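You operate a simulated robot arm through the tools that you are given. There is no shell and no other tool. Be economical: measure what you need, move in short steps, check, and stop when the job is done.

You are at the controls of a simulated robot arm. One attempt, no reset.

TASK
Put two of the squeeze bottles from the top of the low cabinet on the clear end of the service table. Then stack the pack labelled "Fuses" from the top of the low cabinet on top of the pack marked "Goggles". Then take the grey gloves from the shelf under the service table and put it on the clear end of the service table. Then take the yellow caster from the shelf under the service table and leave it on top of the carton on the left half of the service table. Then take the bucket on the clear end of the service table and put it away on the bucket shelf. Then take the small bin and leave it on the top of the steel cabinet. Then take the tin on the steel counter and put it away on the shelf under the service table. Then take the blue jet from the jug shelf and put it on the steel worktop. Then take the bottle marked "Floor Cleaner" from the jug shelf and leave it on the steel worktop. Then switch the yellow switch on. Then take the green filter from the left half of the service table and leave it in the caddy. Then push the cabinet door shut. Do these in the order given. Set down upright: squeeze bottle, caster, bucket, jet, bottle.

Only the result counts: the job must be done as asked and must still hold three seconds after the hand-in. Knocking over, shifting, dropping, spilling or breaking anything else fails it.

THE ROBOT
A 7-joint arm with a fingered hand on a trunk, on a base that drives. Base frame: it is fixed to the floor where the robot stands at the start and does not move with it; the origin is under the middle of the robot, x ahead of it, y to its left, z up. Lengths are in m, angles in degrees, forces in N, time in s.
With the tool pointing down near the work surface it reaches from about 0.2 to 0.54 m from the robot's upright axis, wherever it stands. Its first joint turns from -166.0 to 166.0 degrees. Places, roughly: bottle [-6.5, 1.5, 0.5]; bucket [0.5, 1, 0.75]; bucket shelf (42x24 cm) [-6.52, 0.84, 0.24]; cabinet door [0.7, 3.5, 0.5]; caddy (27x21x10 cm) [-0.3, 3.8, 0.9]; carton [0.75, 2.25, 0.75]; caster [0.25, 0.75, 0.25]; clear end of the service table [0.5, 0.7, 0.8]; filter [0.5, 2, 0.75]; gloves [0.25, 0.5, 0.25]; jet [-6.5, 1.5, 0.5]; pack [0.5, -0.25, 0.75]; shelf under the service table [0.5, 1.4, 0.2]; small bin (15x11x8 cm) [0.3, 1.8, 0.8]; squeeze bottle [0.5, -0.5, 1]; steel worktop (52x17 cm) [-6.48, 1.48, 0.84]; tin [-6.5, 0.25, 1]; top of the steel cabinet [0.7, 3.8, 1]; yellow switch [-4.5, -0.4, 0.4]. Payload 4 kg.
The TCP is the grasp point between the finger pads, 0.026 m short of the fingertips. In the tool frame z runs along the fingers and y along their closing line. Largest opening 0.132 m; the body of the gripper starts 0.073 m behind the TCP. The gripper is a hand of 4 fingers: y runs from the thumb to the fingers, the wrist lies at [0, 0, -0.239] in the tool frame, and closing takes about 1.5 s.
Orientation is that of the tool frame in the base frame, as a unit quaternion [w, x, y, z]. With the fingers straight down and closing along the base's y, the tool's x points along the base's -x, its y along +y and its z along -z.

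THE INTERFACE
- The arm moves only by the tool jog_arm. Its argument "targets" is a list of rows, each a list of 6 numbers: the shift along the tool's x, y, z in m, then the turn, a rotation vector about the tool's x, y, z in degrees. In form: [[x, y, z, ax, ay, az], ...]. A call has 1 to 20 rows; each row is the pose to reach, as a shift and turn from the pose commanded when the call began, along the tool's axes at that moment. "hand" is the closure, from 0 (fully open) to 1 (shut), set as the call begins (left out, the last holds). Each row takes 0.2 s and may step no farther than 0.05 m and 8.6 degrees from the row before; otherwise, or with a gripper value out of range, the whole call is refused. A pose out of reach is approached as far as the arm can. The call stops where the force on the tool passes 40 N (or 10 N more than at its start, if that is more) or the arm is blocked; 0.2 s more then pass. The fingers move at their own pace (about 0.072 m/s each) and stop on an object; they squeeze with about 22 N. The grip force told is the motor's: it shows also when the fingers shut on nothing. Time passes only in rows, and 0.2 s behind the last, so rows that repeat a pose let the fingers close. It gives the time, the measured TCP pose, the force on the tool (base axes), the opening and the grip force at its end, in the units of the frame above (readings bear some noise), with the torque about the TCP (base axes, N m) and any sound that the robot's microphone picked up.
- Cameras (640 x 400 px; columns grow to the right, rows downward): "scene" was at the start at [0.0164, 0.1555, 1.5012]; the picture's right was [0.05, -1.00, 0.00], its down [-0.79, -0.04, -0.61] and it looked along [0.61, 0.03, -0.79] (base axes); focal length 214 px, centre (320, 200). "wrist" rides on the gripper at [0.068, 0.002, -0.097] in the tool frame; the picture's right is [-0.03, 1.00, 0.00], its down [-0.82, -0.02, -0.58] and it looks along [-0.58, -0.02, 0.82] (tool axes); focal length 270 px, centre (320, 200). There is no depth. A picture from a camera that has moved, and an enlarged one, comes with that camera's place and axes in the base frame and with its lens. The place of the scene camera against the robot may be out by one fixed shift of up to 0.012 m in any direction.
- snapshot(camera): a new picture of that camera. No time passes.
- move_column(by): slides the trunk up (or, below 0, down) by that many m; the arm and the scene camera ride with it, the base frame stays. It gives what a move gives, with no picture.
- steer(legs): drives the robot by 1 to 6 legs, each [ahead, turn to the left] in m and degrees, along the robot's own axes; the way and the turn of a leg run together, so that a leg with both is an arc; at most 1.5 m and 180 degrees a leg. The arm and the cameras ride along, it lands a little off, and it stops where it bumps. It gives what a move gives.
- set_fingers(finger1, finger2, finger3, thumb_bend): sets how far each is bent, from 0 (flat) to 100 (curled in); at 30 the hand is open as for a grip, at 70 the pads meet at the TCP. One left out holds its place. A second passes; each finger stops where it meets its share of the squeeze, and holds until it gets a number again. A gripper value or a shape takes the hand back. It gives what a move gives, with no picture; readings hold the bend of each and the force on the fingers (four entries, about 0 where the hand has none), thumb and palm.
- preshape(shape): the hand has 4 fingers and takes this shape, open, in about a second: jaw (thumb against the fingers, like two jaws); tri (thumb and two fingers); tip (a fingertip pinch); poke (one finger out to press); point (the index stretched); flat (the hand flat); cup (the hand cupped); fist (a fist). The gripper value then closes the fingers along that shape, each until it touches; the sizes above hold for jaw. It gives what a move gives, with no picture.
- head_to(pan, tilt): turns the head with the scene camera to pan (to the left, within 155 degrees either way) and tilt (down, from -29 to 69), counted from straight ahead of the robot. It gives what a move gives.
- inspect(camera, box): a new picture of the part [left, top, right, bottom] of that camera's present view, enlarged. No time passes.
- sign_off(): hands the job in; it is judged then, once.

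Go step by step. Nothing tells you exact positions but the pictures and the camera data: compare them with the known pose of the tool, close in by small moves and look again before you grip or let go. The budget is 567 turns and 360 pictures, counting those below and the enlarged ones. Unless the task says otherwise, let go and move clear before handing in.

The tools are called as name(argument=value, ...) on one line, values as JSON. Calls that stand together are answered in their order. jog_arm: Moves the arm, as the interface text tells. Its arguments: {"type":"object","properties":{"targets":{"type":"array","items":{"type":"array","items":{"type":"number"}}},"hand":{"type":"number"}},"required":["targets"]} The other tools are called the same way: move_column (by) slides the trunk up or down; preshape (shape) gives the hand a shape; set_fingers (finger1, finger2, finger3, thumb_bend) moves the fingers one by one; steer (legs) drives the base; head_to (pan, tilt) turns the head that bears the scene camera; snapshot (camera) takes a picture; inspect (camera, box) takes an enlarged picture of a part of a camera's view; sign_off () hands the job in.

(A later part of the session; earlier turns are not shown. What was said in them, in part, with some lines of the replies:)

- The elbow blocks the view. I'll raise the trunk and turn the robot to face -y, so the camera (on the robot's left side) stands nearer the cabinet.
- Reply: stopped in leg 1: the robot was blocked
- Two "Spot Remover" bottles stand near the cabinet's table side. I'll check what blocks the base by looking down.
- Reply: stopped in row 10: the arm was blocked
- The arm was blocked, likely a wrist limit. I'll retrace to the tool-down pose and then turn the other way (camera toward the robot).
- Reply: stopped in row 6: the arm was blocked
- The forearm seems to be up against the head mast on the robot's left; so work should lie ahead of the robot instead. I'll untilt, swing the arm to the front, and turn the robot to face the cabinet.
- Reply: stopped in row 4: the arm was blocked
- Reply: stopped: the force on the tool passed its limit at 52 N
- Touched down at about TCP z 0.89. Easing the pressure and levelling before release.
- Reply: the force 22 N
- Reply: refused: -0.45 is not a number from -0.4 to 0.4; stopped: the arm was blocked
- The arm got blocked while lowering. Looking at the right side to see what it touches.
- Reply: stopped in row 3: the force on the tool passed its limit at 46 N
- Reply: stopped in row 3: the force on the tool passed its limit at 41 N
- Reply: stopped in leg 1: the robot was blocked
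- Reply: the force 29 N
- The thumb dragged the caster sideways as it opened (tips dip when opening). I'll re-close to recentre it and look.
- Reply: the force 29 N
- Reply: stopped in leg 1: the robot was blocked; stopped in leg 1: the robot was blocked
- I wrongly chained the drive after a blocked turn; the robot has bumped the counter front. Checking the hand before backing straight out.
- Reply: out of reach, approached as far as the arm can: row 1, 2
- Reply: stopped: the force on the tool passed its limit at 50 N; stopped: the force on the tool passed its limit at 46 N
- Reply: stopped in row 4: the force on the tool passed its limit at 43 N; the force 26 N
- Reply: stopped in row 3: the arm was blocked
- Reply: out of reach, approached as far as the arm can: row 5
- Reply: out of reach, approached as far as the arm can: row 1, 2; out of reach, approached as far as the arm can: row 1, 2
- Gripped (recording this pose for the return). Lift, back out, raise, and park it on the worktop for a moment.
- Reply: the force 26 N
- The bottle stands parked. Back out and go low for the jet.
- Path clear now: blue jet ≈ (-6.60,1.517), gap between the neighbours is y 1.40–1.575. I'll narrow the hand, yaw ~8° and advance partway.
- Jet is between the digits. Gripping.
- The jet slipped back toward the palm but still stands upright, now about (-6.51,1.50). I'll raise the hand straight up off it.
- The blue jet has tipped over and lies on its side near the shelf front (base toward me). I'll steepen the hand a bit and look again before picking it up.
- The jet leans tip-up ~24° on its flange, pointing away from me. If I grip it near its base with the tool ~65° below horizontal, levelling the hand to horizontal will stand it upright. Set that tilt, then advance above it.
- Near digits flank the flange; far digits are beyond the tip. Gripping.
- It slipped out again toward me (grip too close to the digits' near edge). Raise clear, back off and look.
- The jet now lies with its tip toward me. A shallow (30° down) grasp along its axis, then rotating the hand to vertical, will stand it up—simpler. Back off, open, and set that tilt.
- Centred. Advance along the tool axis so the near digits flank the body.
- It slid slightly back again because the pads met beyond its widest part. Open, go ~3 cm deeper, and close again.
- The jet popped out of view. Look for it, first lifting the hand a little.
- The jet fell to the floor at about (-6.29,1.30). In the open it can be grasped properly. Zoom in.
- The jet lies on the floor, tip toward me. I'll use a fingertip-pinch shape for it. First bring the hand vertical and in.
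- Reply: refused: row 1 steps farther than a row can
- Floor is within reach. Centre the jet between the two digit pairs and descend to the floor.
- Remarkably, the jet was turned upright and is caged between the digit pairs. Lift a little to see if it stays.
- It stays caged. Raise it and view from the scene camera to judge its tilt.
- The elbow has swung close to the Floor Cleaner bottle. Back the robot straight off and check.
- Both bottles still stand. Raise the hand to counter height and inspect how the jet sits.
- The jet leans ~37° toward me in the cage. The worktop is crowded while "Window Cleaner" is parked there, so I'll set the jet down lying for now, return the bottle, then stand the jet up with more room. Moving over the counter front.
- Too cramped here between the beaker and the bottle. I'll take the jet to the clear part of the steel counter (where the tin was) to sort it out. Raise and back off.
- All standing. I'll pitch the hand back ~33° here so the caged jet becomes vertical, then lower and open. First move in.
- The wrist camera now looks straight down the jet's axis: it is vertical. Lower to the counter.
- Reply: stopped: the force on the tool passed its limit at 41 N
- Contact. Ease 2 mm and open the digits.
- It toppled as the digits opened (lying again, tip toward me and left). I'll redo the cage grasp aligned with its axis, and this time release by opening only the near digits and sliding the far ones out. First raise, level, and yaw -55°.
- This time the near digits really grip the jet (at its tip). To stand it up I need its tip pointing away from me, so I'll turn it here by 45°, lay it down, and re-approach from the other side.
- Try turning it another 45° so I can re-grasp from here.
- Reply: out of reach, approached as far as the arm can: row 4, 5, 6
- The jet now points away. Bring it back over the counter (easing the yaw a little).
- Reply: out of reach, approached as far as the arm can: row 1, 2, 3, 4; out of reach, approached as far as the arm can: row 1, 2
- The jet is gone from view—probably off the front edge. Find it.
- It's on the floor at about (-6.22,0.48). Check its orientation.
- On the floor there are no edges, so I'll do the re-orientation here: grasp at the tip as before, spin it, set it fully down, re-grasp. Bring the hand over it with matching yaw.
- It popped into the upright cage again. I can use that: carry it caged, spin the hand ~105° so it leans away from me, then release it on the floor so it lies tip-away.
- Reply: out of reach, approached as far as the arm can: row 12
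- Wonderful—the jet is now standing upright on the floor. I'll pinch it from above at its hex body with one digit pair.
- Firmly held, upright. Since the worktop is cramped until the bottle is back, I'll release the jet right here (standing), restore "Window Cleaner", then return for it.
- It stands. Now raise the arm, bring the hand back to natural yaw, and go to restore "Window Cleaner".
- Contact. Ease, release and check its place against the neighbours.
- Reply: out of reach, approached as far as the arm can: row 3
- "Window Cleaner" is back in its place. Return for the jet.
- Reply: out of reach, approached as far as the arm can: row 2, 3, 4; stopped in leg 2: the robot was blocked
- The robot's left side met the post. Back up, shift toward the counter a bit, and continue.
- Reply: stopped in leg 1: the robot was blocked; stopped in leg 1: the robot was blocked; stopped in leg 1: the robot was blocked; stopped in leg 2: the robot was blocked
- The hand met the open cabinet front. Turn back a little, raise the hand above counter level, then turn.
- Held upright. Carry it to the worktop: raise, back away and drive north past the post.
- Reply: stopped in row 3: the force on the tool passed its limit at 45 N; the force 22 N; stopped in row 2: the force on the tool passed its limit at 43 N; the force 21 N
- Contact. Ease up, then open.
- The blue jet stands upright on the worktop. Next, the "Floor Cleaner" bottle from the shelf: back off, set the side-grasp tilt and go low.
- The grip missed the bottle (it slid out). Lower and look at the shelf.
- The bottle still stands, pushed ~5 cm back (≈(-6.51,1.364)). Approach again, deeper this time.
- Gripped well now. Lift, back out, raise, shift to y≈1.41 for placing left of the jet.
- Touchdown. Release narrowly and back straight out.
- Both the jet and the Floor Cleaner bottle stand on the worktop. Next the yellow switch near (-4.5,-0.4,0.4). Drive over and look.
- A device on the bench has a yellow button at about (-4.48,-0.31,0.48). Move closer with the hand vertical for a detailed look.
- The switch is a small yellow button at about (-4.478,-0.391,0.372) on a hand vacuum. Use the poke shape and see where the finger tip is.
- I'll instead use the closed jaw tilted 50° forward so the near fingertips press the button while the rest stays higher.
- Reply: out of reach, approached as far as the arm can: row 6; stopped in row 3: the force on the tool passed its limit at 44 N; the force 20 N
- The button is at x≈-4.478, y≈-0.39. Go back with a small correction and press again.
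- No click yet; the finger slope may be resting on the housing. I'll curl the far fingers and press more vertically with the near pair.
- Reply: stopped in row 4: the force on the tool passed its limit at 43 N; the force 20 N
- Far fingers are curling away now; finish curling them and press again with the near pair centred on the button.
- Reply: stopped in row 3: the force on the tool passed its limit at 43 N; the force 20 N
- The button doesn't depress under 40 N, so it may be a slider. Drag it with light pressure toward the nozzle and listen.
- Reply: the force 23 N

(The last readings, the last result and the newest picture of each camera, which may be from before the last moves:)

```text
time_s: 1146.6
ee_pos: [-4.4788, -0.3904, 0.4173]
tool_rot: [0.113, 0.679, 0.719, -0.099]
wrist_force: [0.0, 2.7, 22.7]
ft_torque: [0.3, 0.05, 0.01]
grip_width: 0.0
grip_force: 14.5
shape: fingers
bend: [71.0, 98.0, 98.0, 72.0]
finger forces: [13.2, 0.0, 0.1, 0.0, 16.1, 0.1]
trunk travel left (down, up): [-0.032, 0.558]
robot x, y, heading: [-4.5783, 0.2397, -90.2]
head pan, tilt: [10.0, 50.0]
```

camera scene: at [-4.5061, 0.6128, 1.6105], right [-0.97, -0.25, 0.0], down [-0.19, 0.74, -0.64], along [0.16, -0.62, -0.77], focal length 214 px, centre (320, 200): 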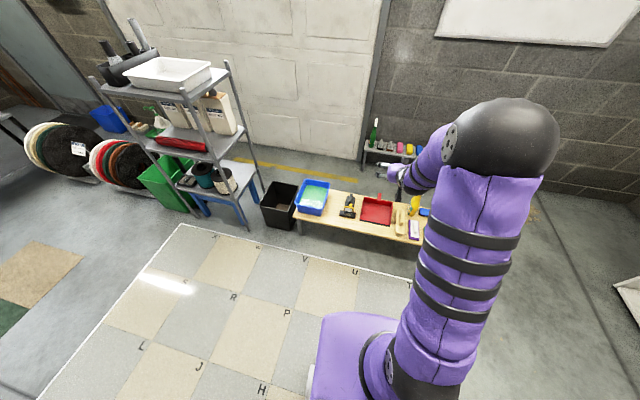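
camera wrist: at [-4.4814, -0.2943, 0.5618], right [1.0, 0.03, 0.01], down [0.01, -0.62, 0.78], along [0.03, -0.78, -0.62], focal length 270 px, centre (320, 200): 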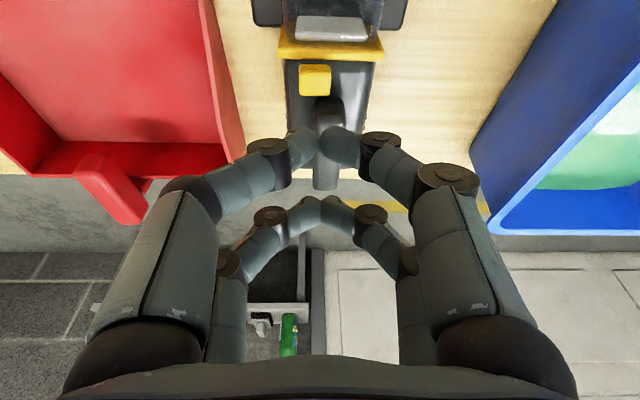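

jog_arm(targets=[[-0.015, 0, -0.04, 0, 0, 0], [-0.01, 0, -0.075, 0, 0, 0]])

inspect(camera="wrist", box=[230, 20, 410, 160])

```text
time_s: 1147.2
ee_pos: [-4.476, -0.3803, 0.493]
tool_rot: [0.113, 0.679, 0.718, -0.099]
wrist_force: [-0.6, 0.0, 0.2]
ft_torque: [-0.01, -0.02, -0.01]
grip_width: 0.0008
grip_force: 0.0
shape: fingers
bend: [70.0, 98.0, 98.0, 70.0]
finger forces: [0.0, 0.1, 0.1, 0.0, 0.1, 0.0]
trunk travel left (down, up): [-0.032, 0.558]
robot x, y, heading: [-4.5788, 0.2408, -90.1]
head pan, tilt: [10.0, 50.0]
```

```text
2.86 times, centred on (320, 90) of wrist
camera zoom: at [-4.4828, -0.2856, 0.5633], right [1.0, 0.03, 0.02], down [0.01, -0.61, 0.79], along [0.04, -0.79, -0.61], focal length 772 px, centre (320, 514)
```

zoom: 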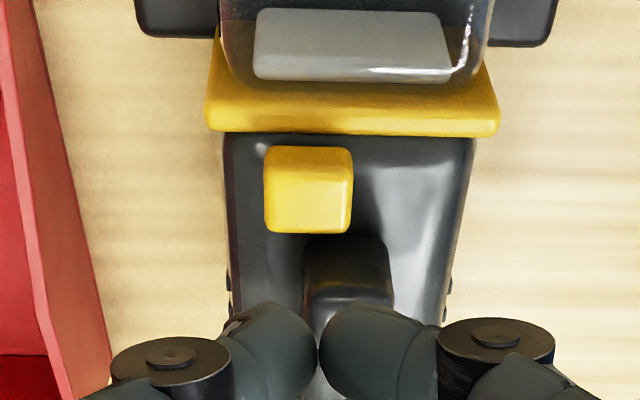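

It's a raised block set off to the left of the body—likely a sideways slider/rocker. I'll push it sideways to the right with the closed fingertips from its left side.

jog_arm(targets=[[0, -0.0348, 0.01, 0, 0, 0], [0.001, -0.0348, 0.05, 0, 0, 0], [0.001, -0.0348, 0.08, 0, 0, 0], [0.001, -0.0348, 0.0905, 0, 0, 0]])

jog_arm(targets=[[0, 0.006, 0, 0, 0, 0], [0, 0.012, 0, 0, 0, 0], [0, 0.018, 0, 0, 0, 0], [0, 0.024, 0, 0, 0, 0], [0, 0.03, 0, 0, 0, 0]])

```text
time_s: 1148.2
ee_pos: [-4.5115, -0.4082, 0.4047]
tool_rot: [0.112, 0.679, 0.718, -0.102]
wrist_force: [-0.3, 1.6, 2.1]
ft_torque: [0.03, -0.06, 0.04]
grip_width: 0.0
grip_force: 2.0
shape: fingers
bend: [70.0, 98.0, 98.0, 70.0]
finger forces: [2.8, 0.1, 0.0, 0.0, 0.0, 0.0]
trunk travel left (down, up): [-0.032, 0.558]
robot x, y, heading: [-4.5765, 0.2439, -89.7]
head pan, tilt: [10.0, 50.0]
```

```text
time_s: 1149.4
ee_pos: [-4.4834, -0.4055, 0.405]
tool_rot: [0.113, 0.68, 0.718, -0.1]
wrist_force: [-2.5, 0.5, 2.5]
ft_torque: [0.04, 0.04, 0.04]
grip_width: 0.0012
grip_force: 1.9
shape: fingers
bend: [71.0, 98.0, 98.0, 69.0]
finger forces: [2.2, 0.0, 0.0, 0.0, 1.7, 0.0]
trunk travel left (down, up): [-0.032, 0.558]
robot x, y, heading: [-4.578, 0.2423, -90.2]
head pan, tilt: [10.0, 50.0]
heard: click
```

A click. Withdraw leftward and up, then check.

jog_arm(targets=[[0, -0.012, 0, 0, 0, 0], [0, -0.015, -0.03, 0, 0, 0], [0.02, -0.01, -0.07, 0, 0, 0], [0.02, 0.01, -0.09, 0, 0, 0]])

inspect(camera="wrist", box=[230, 20, 410, 160])

```text
time_s: 1150.4
ee_pos: [-4.4762, -0.3567, 0.4866]
tool_rot: [0.112, 0.68, 0.718, -0.1]
wrist_force: [0.0, -0.8, -0.8]
ft_torque: [0.04, -0.02, -0.01]
grip_width: 0.0011
grip_force: 0.0
shape: fingers
bend: [70.0, 98.0, 98.0, 70.0]
finger forces: [0.0, 0.0, 0.0, 0.1, 0.0, 0.0]
trunk travel left (down, up): [-0.032, 0.558]
robot x, y, heading: [-4.5796, 0.2441, -89.9]
head pan, tilt: [10.0, 50.0]
```

```text
2.86 times, centred on (320, 90) of wrist
camera zoom: at [-4.4816, -0.2636, 0.5574], right [1.0, 0.03, 0.02], down [0.01, -0.61, 0.79], along [0.04, -0.79, -0.61], focal length 772 px, centre (320, 514)
```

zoom: 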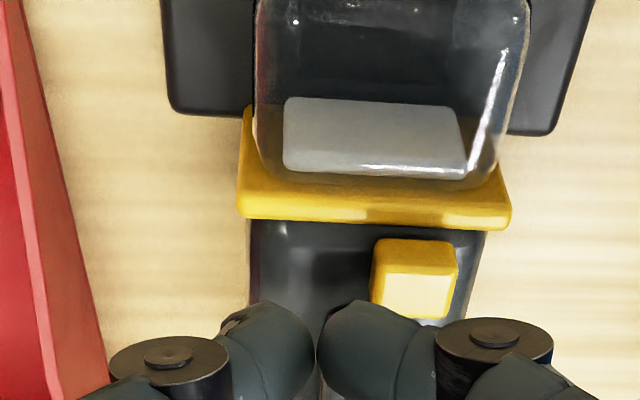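

The switch is slid over to the right—on. Next: the green filter. Raise, and drive back to the service table.

move_column(by=0.4)

move_column(by=0.15)

preshape(shape="jaw")

steer(legs=[[-1.36, 0], [0, 90], [1.5, 0], [1.4, 0]])

steer(legs=[[0.8, 0], [0, 25], [0.7, 0], [0, -25]])

snapshot(camera="wrist")

```text
time_s: 1154.2
ee_pos: [-4.4772, -0.358, 0.8857]
tool_rot: [0.112, 0.68, 0.718, -0.1]
wrist_force: [-0.4, -0.3, -0.1]
ft_torque: [-0.01, -0.01, 0.0]
grip_width: 0.001
grip_force: 0.1
shape: fingers
bend: [70.0, 98.0, 98.0, 70.0]
finger forces: [0.1, 0.0, 0.0, 0.1, 0.0, 0.1]
trunk travel left (down, up): [-0.432, 0.158]
robot x, y, heading: [-4.5789, 0.2434, -89.7]
head pan, tilt: [10.0, 50.0]
```

```text
time_s: 1156.0
ee_pos: [-4.4754, -0.3582, 1.0363]
tool_rot: [0.113, 0.68, 0.718, -0.101]
wrist_force: [0.4, -0.4, 0.0]
ft_torque: [0.02, -0.01, 0.02]
grip_width: 0.0009
grip_force: 0.0
shape: fingers
bend: [70.0, 98.0, 98.0, 70.0]
finger forces: [0.0, 0.2, 0.0, 0.0, 0.0, 0.0]
trunk travel left (down, up): [-0.582, 0.008]
robot x, y, heading: [-4.5792, 0.2469, -90.0]
head pan, tilt: [10.0, 50.0]
```

```text
time_s: 1156.8
ee_pos: [-4.4768, -0.3584, 1.0379]
tool_rot: [0.112, 0.679, 0.718, -0.1]
wrist_force: [0.5, 0.2, -0.5]
ft_torque: [0.0, 0.04, 0.01]
grip_width: 0.1318
grip_force: 0.0
shape: jaw
bend: [30.0, 30.0, 30.0, 30.0]
finger forces: [0.1, 0.1, 0.0, 0.0, 0.1, 0.1]
trunk travel left (down, up): [-0.582, 0.008]
robot x, y, heading: [-4.5795, 0.2467, -90.3]
head pan, tilt: [10.0, 50.0]
```

```text
time_s: 1181.2
ee_pos: [-1.1142, 1.7977, 1.0369]
tool_rot: [0.15, -0.05, 0.987, 0.013]
wrist_force: [0.3, 0.1, -0.6]
ft_torque: [-0.01, -0.02, -0.01]
grip_width: 0.1322
grip_force: 0.1
shape: jaw
bend: [30.0, 30.0, 30.0, 30.0]
finger forces: [0.1, 0.0, 0.1, 0.0, 0.0, 0.0]
trunk travel left (down, up): [-0.582, 0.008]
robot x, y, heading: [-1.7099, 1.6687, 2.5]
head pan, tilt: [10.0, 50.0]
```

```text
time_s: 1191.7
ee_pos: [0.2915, 2.1809, 1.037]
tool_rot: [0.15, -0.057, 0.987, 0.014]
wrist_force: [-0.3, -0.2, -1.0]
ft_torque: [0.0, 0.03, -0.02]
grip_width: 0.1319
grip_force: 0.0
shape: jaw
bend: [30.0, 30.0, 30.0, 30.0]
finger forces: [0.0, 0.0, 0.0, 0.0, 0.1, 0.0]
trunk travel left (down, up): [-0.582, 0.008]
robot x, y, heading: [-0.3007, 2.0439, 3.5]
head pan, tilt: [10.0, 50.0]
```

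```text
45 pictures are left
camera wrist: at [0.1978, 2.1708, 1.1074], right [-0.09, 1.0, 0.02], down [0.61, 0.04, 0.79], along [0.79, 0.08, -0.61], focal length 270 px, centre (320, 200)
```

wrist: 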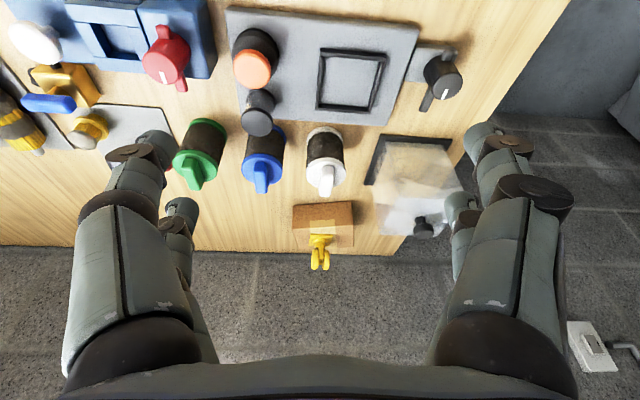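

Green filter at about (0.452,2.04). I'll use a vertical hand with 90° yaw (closing front-to-back) to avoid its neighbours.

jog_arm(targets=[[0.02, 0, 0, 0, 6, 0], [0.04, -0.01, 0, 0, 12, 0], [0.06, -0.02, 0, 0, 17.3, 0]])

steer(legs=[[0.19, -3]])

jog_arm(targets=[[0, -0.008, 0, 0, 0, -8.2], [0, -0.016, 0, 0, 0, -16.4], [0, -0.024, 0, 0, 0, -24.6], [0, -0.032, 0, 0, 0, -32.8], [0, -0.04, 0, 0, 0, -41], [0, -0.048, 0, 0, 0, -49.2], [0, -0.056, 0, 0, 0, -57.4], [0, -0.064, 0, 0, 0, -65.6], [0, -0.072, 0, 0, 0, -73.8], [0, -0.08, 0, 0, 0, -82], [0, -0.085, 0, 0, 0, -90]], hand=0.2)

snapshot(camera="wrist")

```text
time_s: 1192.5
ee_pos: [0.2375, 2.1548, 1.0178]
tool_rot: [-0.001, -0.059, 0.998, 0.004]
wrist_force: [0.2, 0.0, 0.5]
ft_torque: [0.0, 0.0, 0.06]
grip_width: 0.1323
grip_force: 0.0
shape: jaw
bend: [30.0, 30.0, 30.0, 30.0]
finger forces: [0.0, 0.1, 0.0, 0.1, 0.1, 0.1]
trunk travel left (down, up): [-0.582, 0.008]
robot x, y, heading: [-0.3006, 2.0402, 3.3]
head pan, tilt: [10.0, 50.0]
```

```text
time_s: 1194.1
ee_pos: [0.4328, 2.1296, 1.0183]
tool_rot: [0.0, -0.033, 0.999, 0.005]
wrist_force: [-0.2, -0.1, -0.6]
ft_torque: [0.02, -0.01, -0.04]
grip_width: 0.1319
grip_force: 0.1
shape: jaw
bend: [30.0, 30.0, 30.0, 30.0]
finger forces: [0.0, 0.1, 0.0, 0.1, 0.0, 0.0]
trunk travel left (down, up): [-0.582, 0.008]
robot x, y, heading: [-0.1125, 2.0517, 0.3]
head pan, tilt: [10.0, 50.0]
```

```text
time_s: 1196.5
ee_pos: [0.4395, 2.0463, 1.0172]
tool_rot: [-0.002, 0.73, -0.683, -0.003]
wrist_force: [-0.1, -1.1, 0.3]
ft_torque: [0.01, -0.02, 0.0]
grip_width: 0.1062
grip_force: 0.0
shape: jaw
bend: [59.0, 59.0, 59.0, 44.0]
finger forces: [0.1, 0.0, 0.0, 0.1, 0.1, 0.0]
trunk travel left (down, up): [-0.582, 0.008]
robot x, y, heading: [-0.1137, 2.0479, 0.1]
head pan, tilt: [10.0, 50.0]
```

```text
44 pictures are left
camera wrist: at [0.4407, 1.9771, 1.1117], right [-1.0, -0.04, 0.0], down [-0.03, 0.81, 0.59], along [-0.02, 0.58, -0.81], focal length 270 px, centre (320, 200)
```

wrist: 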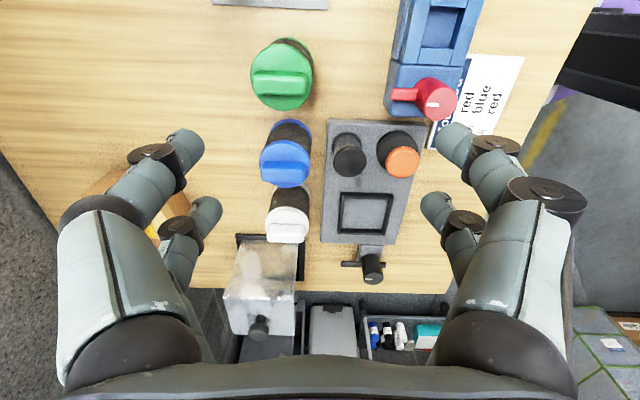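

jog_arm(targets=[[0.016, -0.014, 0, 0, 0, 0], [0.032, -0.0284, 0, 0, 0, 0], [0.032, -0.0284, 0, 0, 0, 0]])

move_column(by=-0.07)

snapshot(camera="wrist")

```text
time_s: 1197.3
ee_pos: [0.4694, 2.0167, 1.0169]
tool_rot: [-0.004, 0.729, -0.685, -0.005]
wrist_force: [0.1, -0.3, -0.4]
ft_torque: [0.01, -0.02, -0.04]
grip_width: 0.1059
grip_force: 0.0
shape: jaw
bend: [59.0, 59.0, 59.0, 44.0]
finger forces: [0.0, 0.0, 0.0, 0.0, 0.0, 0.1]
trunk travel left (down, up): [-0.582, 0.008]
robot x, y, heading: [-0.1078, 2.0447, 0.5]
head pan, tilt: [10.0, 50.0]
```

```text
time_s: 1198.3
ee_pos: [0.468, 2.0166, 0.9486]
tool_rot: [-0.003, 0.729, -0.685, -0.003]
wrist_force: [-0.6, -0.2, 0.6]
ft_torque: [-0.03, 0.03, -0.03]
grip_width: 0.1058
grip_force: 0.0
shape: jaw
bend: [59.0, 59.0, 59.0, 44.0]
finger forces: [0.0, 0.0, 0.0, 0.0, 0.0, 0.0]
trunk travel left (down, up): [-0.512, 0.078]
robot x, y, heading: [-0.1146, 2.0427, 0.2]
head pan, tilt: [10.0, 50.0]
```

```text
43 pictures are left
camera wrist: at [0.4704, 1.9473, 1.0425], right [-1.0, -0.04, 0.0], down [-0.03, 0.81, 0.59], along [-0.02, 0.58, -0.81], focal length 270 px, centre (320, 200)
```

wrist: 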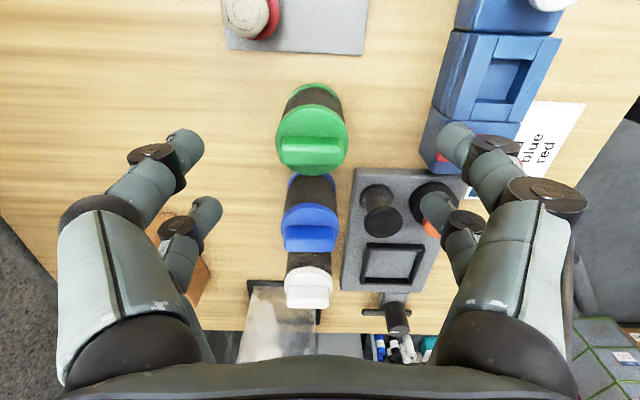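

jog_arm(targets=[[-0.006, -0.0044, 0, 0, 0, 0], [-0.006, -0.0044, 0, 0, 0, 0]])

move_column(by=-0.122)

jog_arm(targets=[[0, 0, 0, 0, 0, 0], [0, 0, 0, 0, 0, 0], [0, 0, 0, 0, 0, 0], [0, 0, 0, 0, 0, 0], [0, 0, 0, 0, 0, 0]], hand=1)

snapshot(camera="wrist")

```text
time_s: 1198.9
ee_pos: [0.4723, 2.0219, 0.9476]
tool_rot: [-0.003, 0.729, -0.685, -0.003]
wrist_force: [-0.5, 0.2, 0.5]
ft_torque: [0.0, 0.0, 0.0]
grip_width: 0.1058
grip_force: 0.0
shape: jaw
bend: [59.0, 59.0, 59.0, 44.0]
finger forces: [0.0, 0.0, 0.1, 0.1, 0.0, 0.0]
trunk travel left (down, up): [-0.512, 0.078]
robot x, y, heading: [-0.1104, 2.0496, 0.3]
head pan, tilt: [10.0, 50.0]
```

```text
time_s: 1200.5
ee_pos: [0.4721, 2.0223, 0.826]
tool_rot: [-0.004, 0.729, -0.685, -0.002]
wrist_force: [0.2, -0.1, 0.8]
ft_torque: [-0.03, 0.02, 0.0]
grip_width: 0.1056
grip_force: 0.1
shape: jaw
bend: [59.0, 59.0, 59.0, 44.0]
finger forces: [0.0, 0.1, 0.0, 0.0, 0.0, 0.0]
trunk travel left (down, up): [-0.39, 0.2]
robot x, y, heading: [-0.1169, 2.0487, 0.3]
head pan, tilt: [10.0, 50.0]
```

```text
time_s: 1201.7
ee_pos: [0.4728, 2.0223, 0.8263]
tool_rot: [-0.003, 0.729, -0.685, -0.003]
wrist_force: [0.2, 0.4, 0.7]
ft_torque: [0.04, 0.0, 0.01]
grip_width: 0.0202
grip_force: 21.8
shape: jaw
bend: [73.0, 74.0, 73.0, 73.0]
finger forces: [21.8, 21.7, 28.1, 0.0, 14.6, 0.1]
trunk travel left (down, up): [-0.39, 0.2]
robot x, y, heading: [-0.1108, 2.0505, 0.4]
head pan, tilt: [10.0, 50.0]
```

```text
42 pictures are left
camera wrist: at [0.4743, 1.9528, 0.9211], right [-1.0, -0.04, 0.0], down [-0.03, 0.81, 0.59], along [-0.02, 0.58, -0.81], focal length 270 px, centre (320, 200)
```

wrist: 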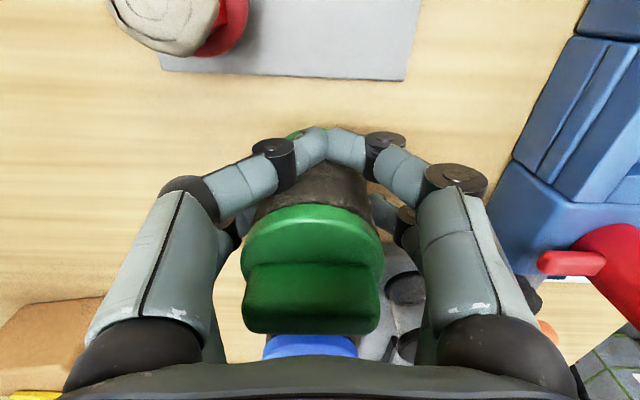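

move_column(by=0.15)

snapshot(camera="wrist")

```text
time_s: 1203.4
ee_pos: [0.4734, 2.0227, 0.9755]
tool_rot: [-0.003, 0.729, -0.684, -0.004]
wrist_force: [-0.2, 0.2, -1.5]
ft_torque: [-0.02, -0.04, 0.01]
grip_width: 0.0202
grip_force: 22.0
shape: jaw
bend: [73.0, 74.0, 73.0, 73.0]
finger forces: [22.5, 21.6, 28.1, 0.0, 14.5, 0.1]
trunk travel left (down, up): [-0.54, 0.05]
robot x, y, heading: [-0.1111, 2.0445, 0.1]
head pan, tilt: [10.0, 50.0]
```

```text
41 pictures are left
camera wrist: at [0.4744, 1.9527, 1.0709], right [-1.0, -0.04, 0.0], down [-0.03, 0.81, 0.59], along [-0.02, 0.58, -0.81], focal length 270 px, centre (320, 200)
```

wrist: 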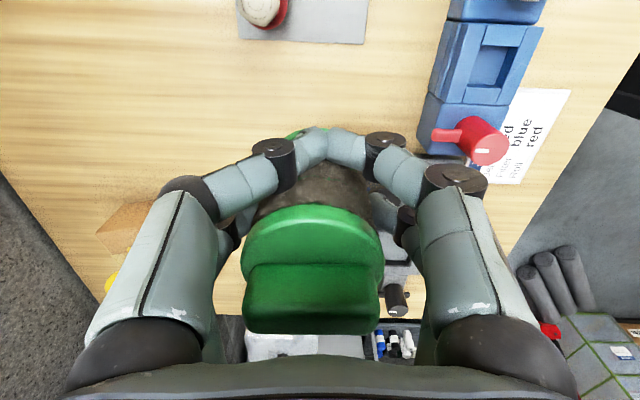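

Filter lifted. Back off, return the hand to natural yaw, raise, and drive to the caddy on the cart.

jog_arm(targets=[[0, 0, -0.04, 0, 0, 0], [0, 0, -0.08, 0, 0, 0], [0, 0, -0.11, 0, 0, 0]])

steer(legs=[[-0.3, 0]])

jog_arm(targets=[[0, 0, 0, 0, 0, 8.4], [0, 0, 0, 0, 0, 16.8], [0, 0, 0, 0, 0, 25.2], [0, 0, 0, 0, 0, 33.6], [0, 0, 0, 0, 0, 42], [0, 0, 0, 0, 0, 50.4], [0, 0, 0, 0, 0, 58.8], [0, 0, 0, 0, 0, 67.2], [0, 0, 0, 0, 0, 75.6], [0, 0, 0, 0, 0, 84], [0, 0, 0, 0, 0, 90]])

steer(legs=[[0, 90], [1.0, 0]])

head_to(pan=-5, tilt=45)

snapshot(camera="scene")

```text
time_s: 1204.2
ee_pos: [0.4732, 2.0197, 1.0862]
tool_rot: [-0.005, 0.729, -0.684, -0.004]
wrist_force: [0.1, -0.1, -1.3]
ft_torque: [0.04, 0.0, 0.01]
grip_width: 0.0201
grip_force: 21.7
shape: jaw
bend: [73.0, 74.0, 73.0, 73.0]
finger forces: [21.8, 21.5, 28.1, 0.0, 14.5, 0.0]
trunk travel left (down, up): [-0.54, 0.05]
robot x, y, heading: [-0.115, 2.0468, 0.5]
head pan, tilt: [10.0, 50.0]
```

```text
time_s: 1206.2
ee_pos: [0.1769, 2.0126, 1.0842]
tool_rot: [-0.003, 0.727, -0.687, -0.004]
wrist_force: [0.0, -0.7, -0.4]
ft_torque: [0.01, 0.01, -0.01]
grip_width: 0.02
grip_force: 22.1
shape: jaw
bend: [73.0, 74.0, 73.0, 73.0]
finger forces: [21.8, 21.5, 28.0, 0.0, 14.5, 0.0]
trunk travel left (down, up): [-0.54, 0.05]
robot x, y, heading: [-0.4054, 2.048, -0.1]
head pan, tilt: [10.0, 50.0]
```

```text
time_s: 1208.6
ee_pos: [0.1769, 2.015, 1.0855]
tool_rot: [0.0, -0.027, 1.0, 0.005]
wrist_force: [-0.1, 0.4, -1.1]
ft_torque: [0.05, 0.02, 0.04]
grip_width: 0.02
grip_force: 21.9
shape: jaw
bend: [73.0, 74.0, 73.0, 73.0]
finger forces: [22.0, 21.5, 28.0, 0.0, 0.0, 0.1]
trunk travel left (down, up): [-0.54, 0.05]
robot x, y, heading: [-0.4086, 2.0461, -0.2]
head pan, tilt: [10.0, 50.0]
```

```text
time_s: 1218.0
ee_pos: [-0.3764, 3.6414, 1.0855]
tool_rot: [0.003, 0.729, -0.685, -0.003]
wrist_force: [0.0, 0.4, -0.8]
ft_torque: [-0.01, 0.0, 0.04]
grip_width: 0.0199
grip_force: 22.4
shape: jaw
bend: [73.0, 74.0, 73.0, 73.0]
finger forces: [0.0, 21.0, 27.1, 0.0, 0.1, 0.1]
trunk travel left (down, up): [-0.54, 0.05]
robot x, y, heading: [-0.4034, 3.0582, 90.5]
head pan, tilt: [10.0, 50.0]
```

```text
time_s: 1218.8
ee_pos: [-0.3759, 3.6414, 1.085]
tool_rot: [0.003, 0.729, -0.684, -0.003]
wrist_force: [-1.1, 0.6, -1.0]
ft_torque: [0.0, -0.01, 0.01]
grip_width: 0.02
grip_force: 22.5
shape: jaw
bend: [73.0, 74.0, 73.0, 73.0]
finger forces: [0.0, 21.1, 27.2, 0.1, 0.0, 0.0]
trunk travel left (down, up): [-0.54, 0.05]
robot x, y, heading: [-0.4023, 3.0535, 89.9]
head pan, tilt: [-5.0, 45.0]
```

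```text
40 pictures are left
camera scene: at [-0.5475, 3.075, 1.5754], right [1.0, -0.08, 0.0], down [-0.06, -0.71, -0.71], along [0.06, 0.7, -0.71], focal length 214 px, centre (320, 200)
```

scene: 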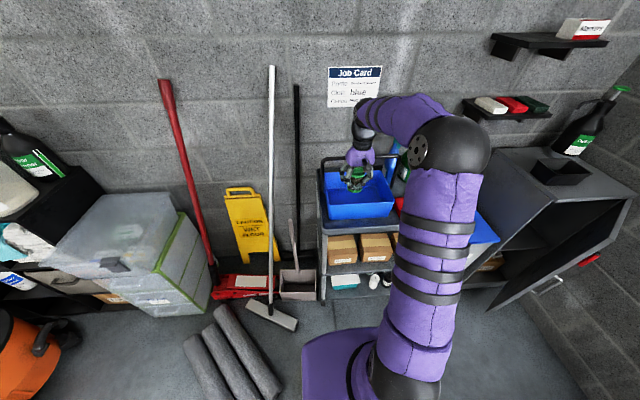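

inspect(camera="scene", box=[310, 120, 420, 230])

snapshot(camera="wrist")

```text
3.64 times, centred on (365, 175) of scene
camera zoom: at [-0.5475, 3.075, 1.5754], right [1.0, -0.08, 0.0], down [-0.06, -0.71, -0.71], along [0.06, 0.7, -0.71], focal length 780 px, centre (156, 291)
```

zoom: 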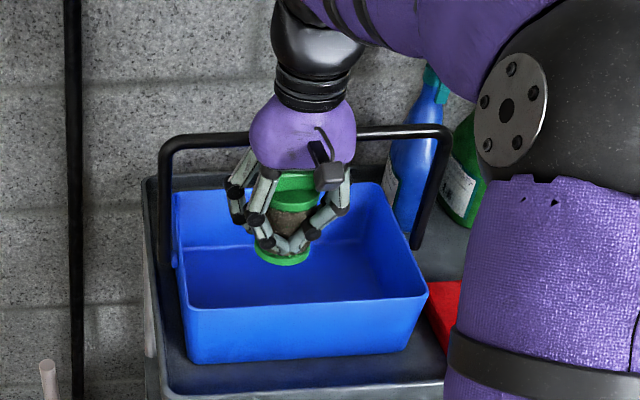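

```text
38 pictures are left
camera wrist: at [-0.3727, 3.5731, 1.1808], right [-1.0, -0.04, 0.01], down [-0.03, 0.82, 0.58], along [-0.03, 0.58, -0.82], focal length 270 px, centre (320, 200)
```

wrist: 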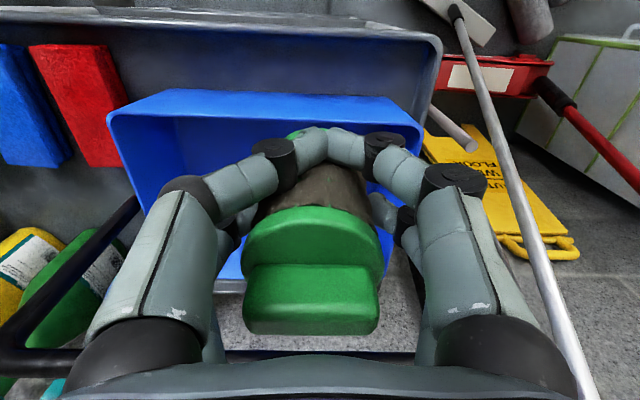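

The filter hangs over the blue caddy. Drive in 12 cm, shift right, and lower it into the tray.

steer(legs=[[0.12, 0]])

jog_arm(targets=[[0, -0.022, 0, 0, 0, 0], [0, -0.045, 0, 0, 0, 0]])

move_column(by=-0.13)

inspect(camera="scene", box=[310, 60, 420, 190])

```text
time_s: 1220.1
ee_pos: [-0.3792, 3.761, 1.0852]
tool_rot: [0.003, 0.731, -0.683, -0.004]
wrist_force: [0.5, 0.0, -1.1]
ft_torque: [0.01, -0.03, -0.01]
grip_width: 0.02
grip_force: 21.7
shape: jaw
bend: [73.0, 74.0, 73.0, 73.0]
finger forces: [0.1, 21.1, 27.2, 0.1, 0.0, 0.0]
trunk travel left (down, up): [-0.54, 0.05]
robot x, y, heading: [-0.402, 3.1776, 90.6]
head pan, tilt: [-5.0, 45.0]
```

```text
time_s: 1220.7
ee_pos: [-0.3317, 3.765, 1.0838]
tool_rot: [0.004, 0.731, -0.683, -0.004]
wrist_force: [0.1, -0.2, -1.9]
ft_torque: [0.01, 0.07, 0.0]
grip_width: 0.0199
grip_force: 21.4
shape: jaw
bend: [73.0, 74.0, 73.0, 73.0]
finger forces: [0.1, 21.2, 27.0, 0.1, 0.0, 0.0]
trunk travel left (down, up): [-0.54, 0.05]
robot x, y, heading: [-0.4041, 3.1798, 90.8]
head pan, tilt: [-5.0, 45.0]
```

```text
time_s: 1222.2
ee_pos: [-0.3332, 3.7649, 0.9537]
tool_rot: [0.004, 0.73, -0.683, -0.004]
wrist_force: [-0.3, -0.3, -1.1]
ft_torque: [-0.02, 0.01, 0.0]
grip_width: 0.0199
grip_force: 21.7
shape: jaw
bend: [73.0, 74.0, 73.0, 73.0]
finger forces: [0.0, 21.1, 27.0, 0.0, 0.0, 0.0]
trunk travel left (down, up): [-0.41, 0.18]
robot x, y, heading: [-0.4041, 3.1735, 90.3]
head pan, tilt: [-5.0, 45.0]
```

```text
3.08 times, centred on (365, 125) of scene
camera zoom: at [-0.5482, 3.195, 1.4454], right [1.0, -0.08, 0.0], down [-0.06, -0.7, -0.71], along [0.06, 0.7, -0.71], focal length 660 px, centre (182, 431)
```

zoom: 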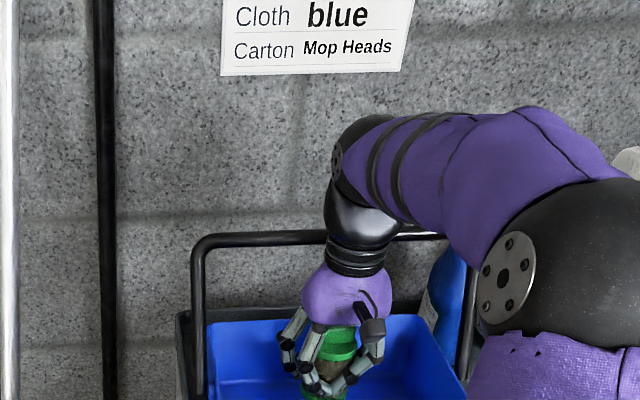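

move_column(by=-0.03)

move_column(by=-0.012)

move_column(by=-0.01)

```text
time_s: 1223.0
ee_pos: [-0.3339, 3.7659, 0.9235]
tool_rot: [0.003, 0.731, -0.683, -0.003]
wrist_force: [0.0, -0.4, -1.1]
ft_torque: [-0.03, 0.0, -0.01]
grip_width: 0.02
grip_force: 22.4
shape: jaw
bend: [73.0, 74.0, 73.0, 73.0]
finger forces: [0.0, 21.2, 27.1, 0.0, 0.0, 0.0]
trunk travel left (down, up): [-0.38, 0.21]
robot x, y, heading: [-0.4024, 3.1771, 90.6]
head pan, tilt: [-5.0, 45.0]
```

```text
time_s: 1223.6
ee_pos: [-0.3341, 3.7643, 0.9122]
tool_rot: [0.003, 0.731, -0.683, -0.005]
wrist_force: [-0.1, -0.5, 3.9]
ft_torque: [0.15, -0.05, -0.01]
grip_width: 0.0199
grip_force: 22.1
shape: jaw
bend: [73.0, 74.0, 73.0, 73.0]
finger forces: [0.0, 21.4, 27.0, 0.0, 0.0, 0.1]
trunk travel left (down, up): [-0.368, 0.222]
robot x, y, heading: [-0.3996, 3.1752, 90.7]
head pan, tilt: [-5.0, 45.0]
```

```text
time_s: 1224.2
ee_pos: [-0.3334, 3.765, 0.9096]
tool_rot: [-0.004, 0.731, -0.683, -0.008]
wrist_force: [0.5, -2.6, 16.3]
ft_torque: [0.29, -0.16, 0.01]
grip_width: 0.0207
grip_force: 21.8
shape: jaw
bend: [73.0, 74.0, 74.0, 73.0]
finger forces: [0.0, 24.5, 29.0, 0.0, 0.0, 0.0]
trunk travel left (down, up): [-0.358, 0.232]
robot x, y, heading: [-0.4007, 3.1759, 90.6]
head pan, tilt: [-5.0, 45.0]
stopped: the force on the tool passed its limit at 41 N (the readings are from after the stop); the commanded pose is now the measured one
```

Touching the tray floor. Release and rise.

move_column(by=0.005)

jog_arm(targets=[[0, 0, 0, 0, 0, 0], [0, 0, 0, 0, 0, 0], [0, 0, 0, 0, 0, 0], [0, 0, 0, 0, 0, 0]], hand=0.35)

move_column(by=0.2)

snapshot(camera="wrist")

```text
time_s: 1224.7
ee_pos: [-0.3333, 3.7666, 0.9101]
tool_rot: [-0.001, 0.731, -0.682, -0.006]
wrist_force: [-0.1, 1.5, 1.8]
ft_torque: [0.18, -0.07, -0.05]
grip_width: 0.0202
grip_force: 21.9
shape: jaw
bend: [73.0, 74.0, 74.0, 73.0]
finger forces: [0.0, 23.2, 27.6, 0.0, 0.0, 0.0]
trunk travel left (down, up): [-0.363, 0.227]
robot x, y, heading: [-0.4043, 3.1721, 90.7]
head pan, tilt: [-5.0, 45.0]
```

```text
time_s: 1225.7
ee_pos: [-0.3341, 3.766, 0.9115]
tool_rot: [0.0, 0.731, -0.682, -0.006]
wrist_force: [0.8, -0.8, -0.2]
ft_torque: [-0.01, 0.02, 0.0]
grip_width: 0.0852
grip_force: 0.0
shape: jaw
bend: [70.0, 70.0, 70.0, 64.0]
finger forces: [0.0, 0.1, 0.0, 0.1, 0.0, 0.1]
trunk travel left (down, up): [-0.363, 0.227]
robot x, y, heading: [-0.3999, 3.1765, 90.5]
head pan, tilt: [-5.0, 45.0]
```

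```text
time_s: 1227.9
ee_pos: [-0.3331, 3.7664, 1.1116]
tool_rot: [-0.001, 0.731, -0.683, -0.006]
wrist_force: [-0.4, 0.4, 0.2]
ft_torque: [0.01, -0.03, 0.02]
grip_width: 0.0856
grip_force: 0.1
shape: jaw
bend: [70.0, 70.0, 70.0, 64.0]
finger forces: [0.0, 0.0, 0.0, 0.1, 0.0, 0.0]
trunk travel left (down, up): [-0.563, 0.027]
robot x, y, heading: [-0.4042, 3.1762, 90.5]
head pan, tilt: [-5.0, 45.0]
```

```text
36 pictures are left
camera wrist: at [-0.3306, 3.6978, 1.2066], right [-1.0, -0.04, 0.01], down [-0.03, 0.81, 0.59], along [-0.03, 0.59, -0.81], focal length 270 px, centre (320, 200)
```

wrist: 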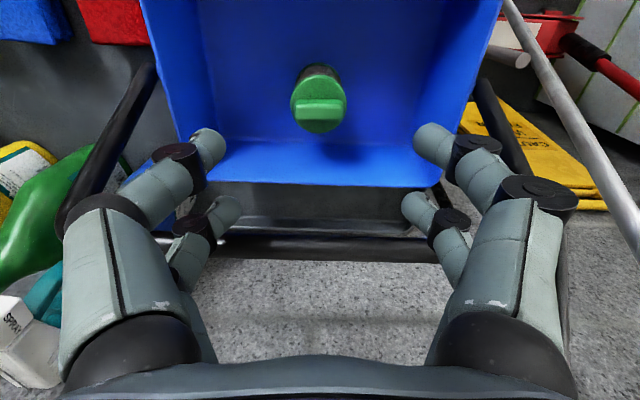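

The filter stands in the caddy. Last: the cabinet door. Retract the arm, and drive around (reversing) to stand in front of the cabinet.

jog_arm(targets=[[0.045, 0, 0, 0, 0, 0], [0.09, 0, 0, 0, 0, 0], [0.135, 0, 0, 0, 0, 0], [0.18, 0, 0, 0, 0, 0]], hand=1)

steer(legs=[[-0.22, 0], [0, 90], [-0.85, 0]])

steer(legs=[[0, -88]])

head_to(pan=-10, tilt=45)

snapshot(camera="scene")

```text
time_s: 1228.9
ee_pos: [-0.3205, 3.5834, 1.1108]
tool_rot: [-0.002, 0.73, -0.683, -0.006]
wrist_force: [0.2, 0.1, 0.8]
ft_torque: [-0.01, -0.01, -0.03]
grip_width: 0.0
grip_force: 22.4
shape: jaw
bend: [62.0, 62.0, 62.0, 70.0]
finger forces: [0.0, 0.0, 0.1, 0.0, 0.0, 0.0]
trunk travel left (down, up): [-0.563, 0.027]
robot x, y, heading: [-0.4047, 3.1746, 90.5]
head pan, tilt: [-5.0, 45.0]
```

```text
time_s: 1239.0
ee_pos: [0.0477, 3.0396, 1.1103]
tool_rot: [0.004, 1.0, 0.023, -0.005]
wrist_force: [0.4, -0.3, 0.4]
ft_torque: [0.04, 0.0, 0.0]
grip_width: 0.0
grip_force: 21.8
shape: jaw
bend: [62.0, 62.0, 62.0, 70.0]
finger forces: [0.1, 0.0, 0.0, 0.0, 0.0, 0.1]
trunk travel left (down, up): [-0.563, 0.027]
robot x, y, heading: [0.4556, 2.9478, 179.3]
head pan, tilt: [-5.0, 45.0]
```

```text
time_s: 1243.6
ee_pos: [0.5489, 3.3573, 1.1098]
tool_rot: [-0.002, 0.722, -0.692, -0.006]
wrist_force: [-0.3, -0.2, 0.4]
ft_torque: [0.0, 0.0, 0.0]
grip_width: 0.0
grip_force: 22.1
shape: jaw
bend: [62.0, 62.0, 62.0, 70.0]
finger forces: [0.0, 0.0, 0.0, 0.1, 0.1, 0.1]
trunk travel left (down, up): [-0.563, 0.027]
robot x, y, heading: [0.4452, 2.9483, 89.4]
head pan, tilt: [-5.0, 45.0]
```

```text
time_s: 1244.3
ee_pos: [0.548, 3.3575, 1.1109]
tool_rot: [-0.002, 0.722, -0.692, -0.006]
wrist_force: [0.0, -0.8, 0.6]
ft_torque: [0.01, -0.02, 0.0]
grip_width: 0.0
grip_force: 22.1
shape: jaw
bend: [62.0, 62.0, 62.0, 70.0]
finger forces: [0.1, 0.0, 0.1, 0.1, 0.1, 0.2]
trunk travel left (down, up): [-0.563, 0.027]
robot x, y, heading: [0.4484, 2.9493, 89.5]
head pan, tilt: [-10.0, 45.0]
```

```text
35 pictures are left
camera scene: at [0.3089, 2.9698, 1.5986], right [0.98, -0.18, 0.0], down [-0.13, -0.7, -0.71], along [0.13, 0.69, -0.71], focal length 214 px, centre (320, 200)
```

scene: 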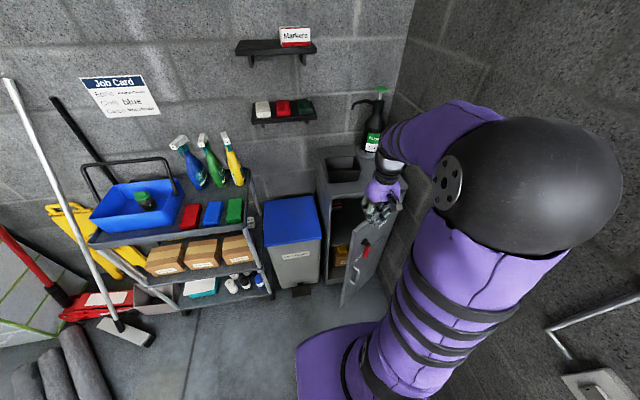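

inspect(camera="scene", box=[300, 130, 430, 320])

```text
2.11 times, centred on (365, 225) of scene
camera zoom: at [0.3089, 2.9698, 1.5986], right [0.98, -0.18, 0.0], down [-0.13, -0.7, -0.71], along [0.13, 0.69, -0.71], focal length 452 px, centre (225, 147)
```

zoom: 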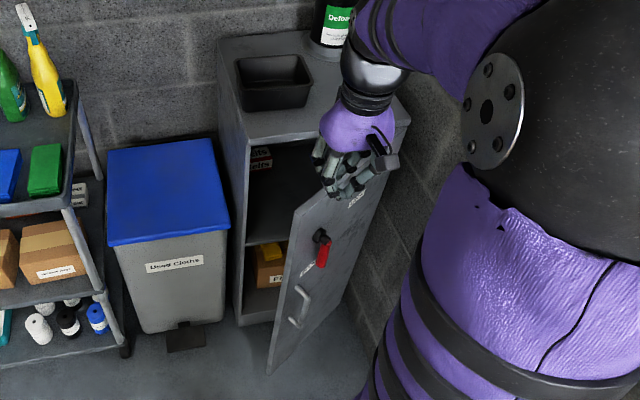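

The door is open about 31°, free edge near (0.53,3.45), top z≈0.93. I'll lower the closed hand to z≈0.84 and push forward near the free edge.

move_column(by=-0.27)

steer(legs=[[0.12, 0]])

snapshot(camera="scene")

```text
time_s: 1247.0
ee_pos: [0.5481, 3.3565, 0.8398]
tool_rot: [-0.002, 0.723, -0.691, -0.006]
wrist_force: [-0.5, -0.6, 0.0]
ft_torque: [-0.01, 0.0, 0.01]
grip_width: 0.0002
grip_force: 21.6
shape: jaw
bend: [62.0, 62.0, 62.0, 70.0]
finger forces: [0.1, 0.0, 0.0, 0.1, 0.0, 0.0]
trunk travel left (down, up): [-0.293, 0.297]
robot x, y, heading: [0.45, 2.9516, 89.5]
head pan, tilt: [-10.0, 45.0]
```

```text
time_s: 1248.1
ee_pos: [0.5457, 3.4285, 0.8383]
tool_rot: [0.004, 0.726, -0.688, -0.006]
wrist_force: [-0.1, -0.2, 0.7]
ft_torque: [0.02, 0.0, 0.01]
grip_width: 0.0
grip_force: 22.3
shape: jaw
bend: [62.0, 62.0, 64.0, 70.0]
finger forces: [0.1, 0.0, 0.1, 0.0, 0.0, 0.0]
trunk travel left (down, up): [-0.293, 0.297]
robot x, y, heading: [0.4424, 3.0245, 89.3]
head pan, tilt: [-10.0, 45.0]
stopped in leg 1: the force on the tool passed its limit at 53 N (the readings are from after the stop); the commanded pose is now the measured one
```

```text
33 pictures are left
camera scene: at [0.3105, 3.0435, 1.3286], right [0.98, -0.19, 0.0], down [-0.13, -0.69, -0.71], along [0.13, 0.69, -0.71], focal length 214 px, centre (320, 200)
```

scene: 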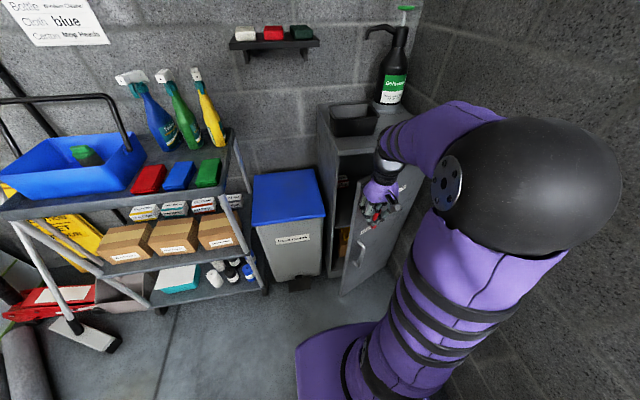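

Contact made. Push on slowly with the arm.

jog_arm(targets=[[-0.005, 0, 0, 0, 0, 0], [-0.01, 0, 0, 0, 0, 0], [-0.015, 0, 0, 0, 0, 0], [-0.02, 0, 0, 0, 0, 0], [-0.027, 0, 0, 0, 0, 0], [-0.034, 0, 0, 0, 0, 0], [-0.042, 0, 0, 0, 0, 0], [-0.05, 0, 0, 0, 0, 0], [-0.06, 0, 0, 0, 0, 0], [-0.07, 0, 0, 0, 0, 0]])

```text
time_s: 1250.3
ee_pos: [0.543, 3.4972, 0.8395]
tool_rot: [0.004, 0.725, -0.689, -0.005]
wrist_force: [-0.2, 0.8, 0.5]
ft_torque: [0.02, -0.02, 0.0]
grip_width: 0.0001
grip_force: 22.2
shape: jaw
bend: [62.0, 62.0, 64.0, 70.0]
finger forces: [0.0, 0.1, 0.0, 0.0, 0.0, 0.1]
trunk travel left (down, up): [-0.293, 0.297]
robot x, y, heading: [0.4471, 3.0218, 89.7]
head pan, tilt: [-10.0, 45.0]
```

jog_arm(targets=[[-0.01, 0, 0, 0, 0, 0], [-0.02, 0, 0, 0, 0, 0], [-0.03, 0, 0, 0, 0, 0], [-0.04, 0, 0, 0, 0, 0], [-0.05, 0, 0, 0, 0, 0], [-0.06, 0, 0, 0, 0, 0], [-0.07, 0, 0, 0, 0, 0]])

inspect(camera="scene", box=[300, 90, 440, 310])

```text
time_s: 1251.9
ee_pos: [0.538, 3.5677, 0.8395]
tool_rot: [0.005, 0.725, -0.688, -0.005]
wrist_force: [-0.6, 0.0, 0.6]
ft_torque: [-0.01, 0.03, 0.02]
grip_width: 0.0002
grip_force: 22.0
shape: jaw
bend: [62.0, 62.0, 64.0, 70.0]
finger forces: [0.0, 0.0, 0.0, 0.1, 0.0, 0.0]
trunk travel left (down, up): [-0.293, 0.297]
robot x, y, heading: [0.4456, 3.0208, 89.6]
head pan, tilt: [-10.0, 45.0]
```

```text
1.82 times, centred on (370, 200) of scene
camera zoom: at [0.3101, 3.0434, 1.3286], right [0.98, -0.19, 0.0], down [-0.13, -0.69, -0.71], along [0.13, 0.69, -0.71], focal length 390 px, centre (229, 200)
```

zoom: 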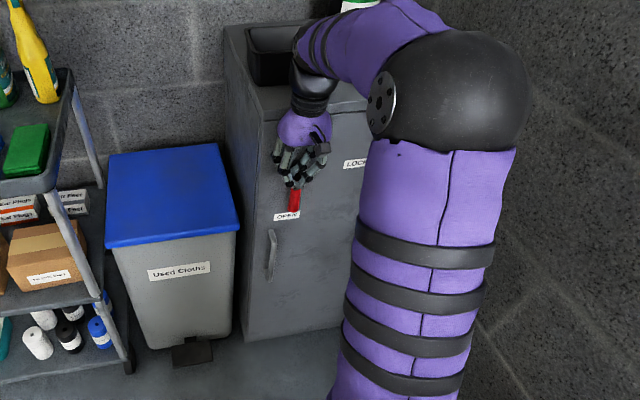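

The door looks shut. Press a bit more to be sure it is seated.

jog_arm(targets=[[-0.01, 0, 0, 0, 0, 0], [-0.02, 0, 0, 0, 0, 0], [-0.03, 0, 0, 0, 0, 0], [-0.04, 0, 0, 0, 0, 0]])

```text
time_s: 1252.6
ee_pos: [0.5383, 3.5798, 0.8372]
tool_rot: [0.01, 0.724, -0.689, 0.0]
wrist_force: [-2.4, -26.7, 5.7]
ft_torque: [2.91, -0.25, 0.0]
grip_width: 0.0
grip_force: 21.6
shape: jaw
bend: [62.0, 62.0, 64.0, 70.0]
finger forces: [0.1, 0.0, 0.0, 0.0, 0.0, 25.6]
trunk travel left (down, up): [-0.293, 0.297]
robot x, y, heading: [0.447, 3.021, 89.3]
head pan, tilt: [-10.0, 45.0]
stopped in row 3: the force on the tool passed its limit at 52 N (the readings are from after the stop); the commanded pose is now the measured one
```

Firm stop—door is seated. Withdraw and look.

jog_arm(targets=[[0.04, 0, 0, 0, 0, 0], [0.08, 0, 0, 0, 0, 0], [0.12, 0, 0, 0, 0, 0]])

steer(legs=[[-0.07, 0]])

move_column(by=0.2)

inspect(camera="scene", box=[290, 90, 450, 310])

```text
time_s: 1253.4
ee_pos: [0.546, 3.4646, 0.8336]
tool_rot: [0.01, 0.724, -0.689, -0.001]
wrist_force: [0.0, 0.6, -0.5]
ft_torque: [-0.01, -0.03, 0.0]
grip_width: 0.0002
grip_force: 22.0
shape: jaw
bend: [62.0, 62.0, 64.0, 70.0]
finger forces: [0.1, 0.0, 0.0, 0.0, 0.0, 0.0]
trunk travel left (down, up): [-0.293, 0.297]
robot x, y, heading: [0.4482, 3.0245, 89.3]
head pan, tilt: [-10.0, 45.0]
```

```text
time_s: 1254.4
ee_pos: [0.5441, 3.3958, 0.8344]
tool_rot: [0.01, 0.725, -0.689, -0.001]
wrist_force: [-0.5, 0.5, 0.1]
ft_torque: [-0.01, 0.04, 0.01]
grip_width: 0.0002
grip_force: 21.7
shape: jaw
bend: [62.0, 62.0, 64.0, 70.0]
finger forces: [0.0, 0.0, 0.0, 0.0, 0.0, 0.1]
trunk travel left (down, up): [-0.293, 0.297]
robot x, y, heading: [0.4449, 2.9518, 89.4]
head pan, tilt: [-10.0, 45.0]
```

```text
time_s: 1256.6
ee_pos: [0.5437, 3.395, 1.035]
tool_rot: [0.009, 0.725, -0.689, -0.001]
wrist_force: [0.6, -0.3, -0.5]
ft_torque: [0.03, 0.0, -0.01]
grip_width: 0.0001
grip_force: 22.1
shape: jaw
bend: [62.0, 62.0, 64.0, 70.0]
finger forces: [0.1, 0.0, 0.0, 0.0, 0.1, 0.0]
trunk travel left (down, up): [-0.493, 0.097]
robot x, y, heading: [0.4477, 2.9526, 89.4]
head pan, tilt: [-10.0, 45.0]
```

```text
1.82 times, centred on (370, 200) of scene
camera zoom: at [0.3092, 2.9733, 1.5286], right [0.98, -0.19, 0.0], down [-0.13, -0.69, -0.71], along [0.13, 0.69, -0.71], focal length 390 px, centre (229, 200)
```

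zoom: 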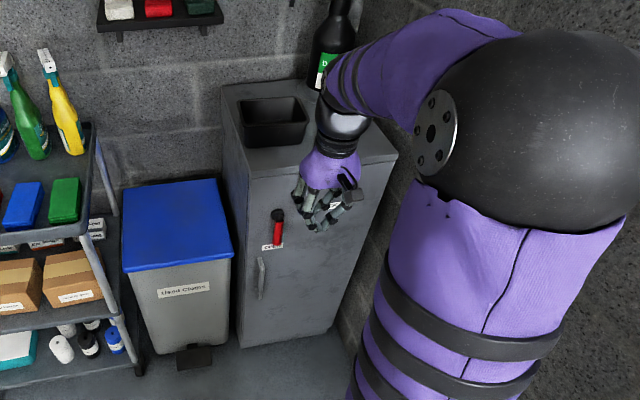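

The door is shut and the bin is in place. One last check of the service table's left end.

head_to(pan=155, tilt=35)

snapshot(camera="scene")

```text
time_s: 1259.1
ee_pos: [0.5442, 3.3956, 1.0355]
tool_rot: [0.01, 0.725, -0.689, 0.0]
wrist_force: [-0.3, 0.6, -0.3]
ft_torque: [-0.03, 0.0, 0.01]
grip_width: 0.0
grip_force: 21.9
shape: jaw
bend: [62.0, 62.0, 64.0, 70.0]
finger forces: [0.0, 0.0, 0.0, 0.0, 0.0, 0.1]
trunk travel left (down, up): [-0.493, 0.097]
robot x, y, heading: [0.4453, 2.9541, 89.2]
head pan, tilt: [154.7, 35.0]
```

```text
30 pictures are left
camera scene: at [0.2556, 2.8142, 1.5435], right [-0.9, 0.44, 0.0], down [0.25, 0.52, -0.82], along [-0.36, -0.74, -0.57], focal length 214 px, centre (320, 200)
```

scene: 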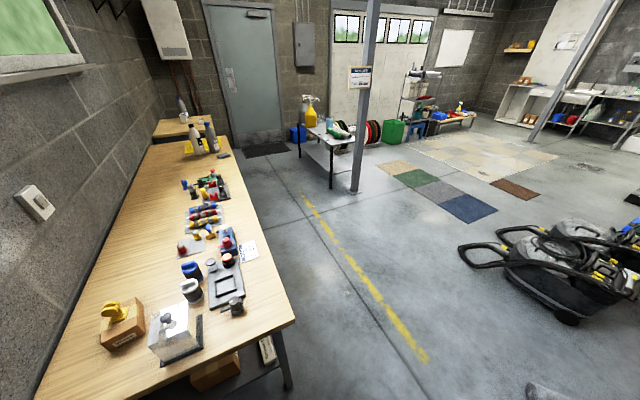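

Everything visible is in place: caster on the carton, the remaining filters standing, bottles and gloves on the clear end. Handing in.

sign_off()

```text
The job is handed in.
```

I carried out all twelve steps in the order given and handed the job in; the result has not been reported back.

- **Jet:** the blue jet fell to the floor twice while I was moving it. It now stands upright on the steel worktop.
- **Window Cleaner:** it was blocking the jet, so I moved this bottle to the worktop and put it back. By the pictures it is within about 5 mm of where it stood.
- **Bumps:** the robot ran into the sink counter, the post by the sink and the open front of the steel counter. I saw nothing knocked over. I did not check the cartons inside the steel counter closely.
- **Yellow switch:** I slid it across and heard a click. I took that as on, because nothing else showed its state.
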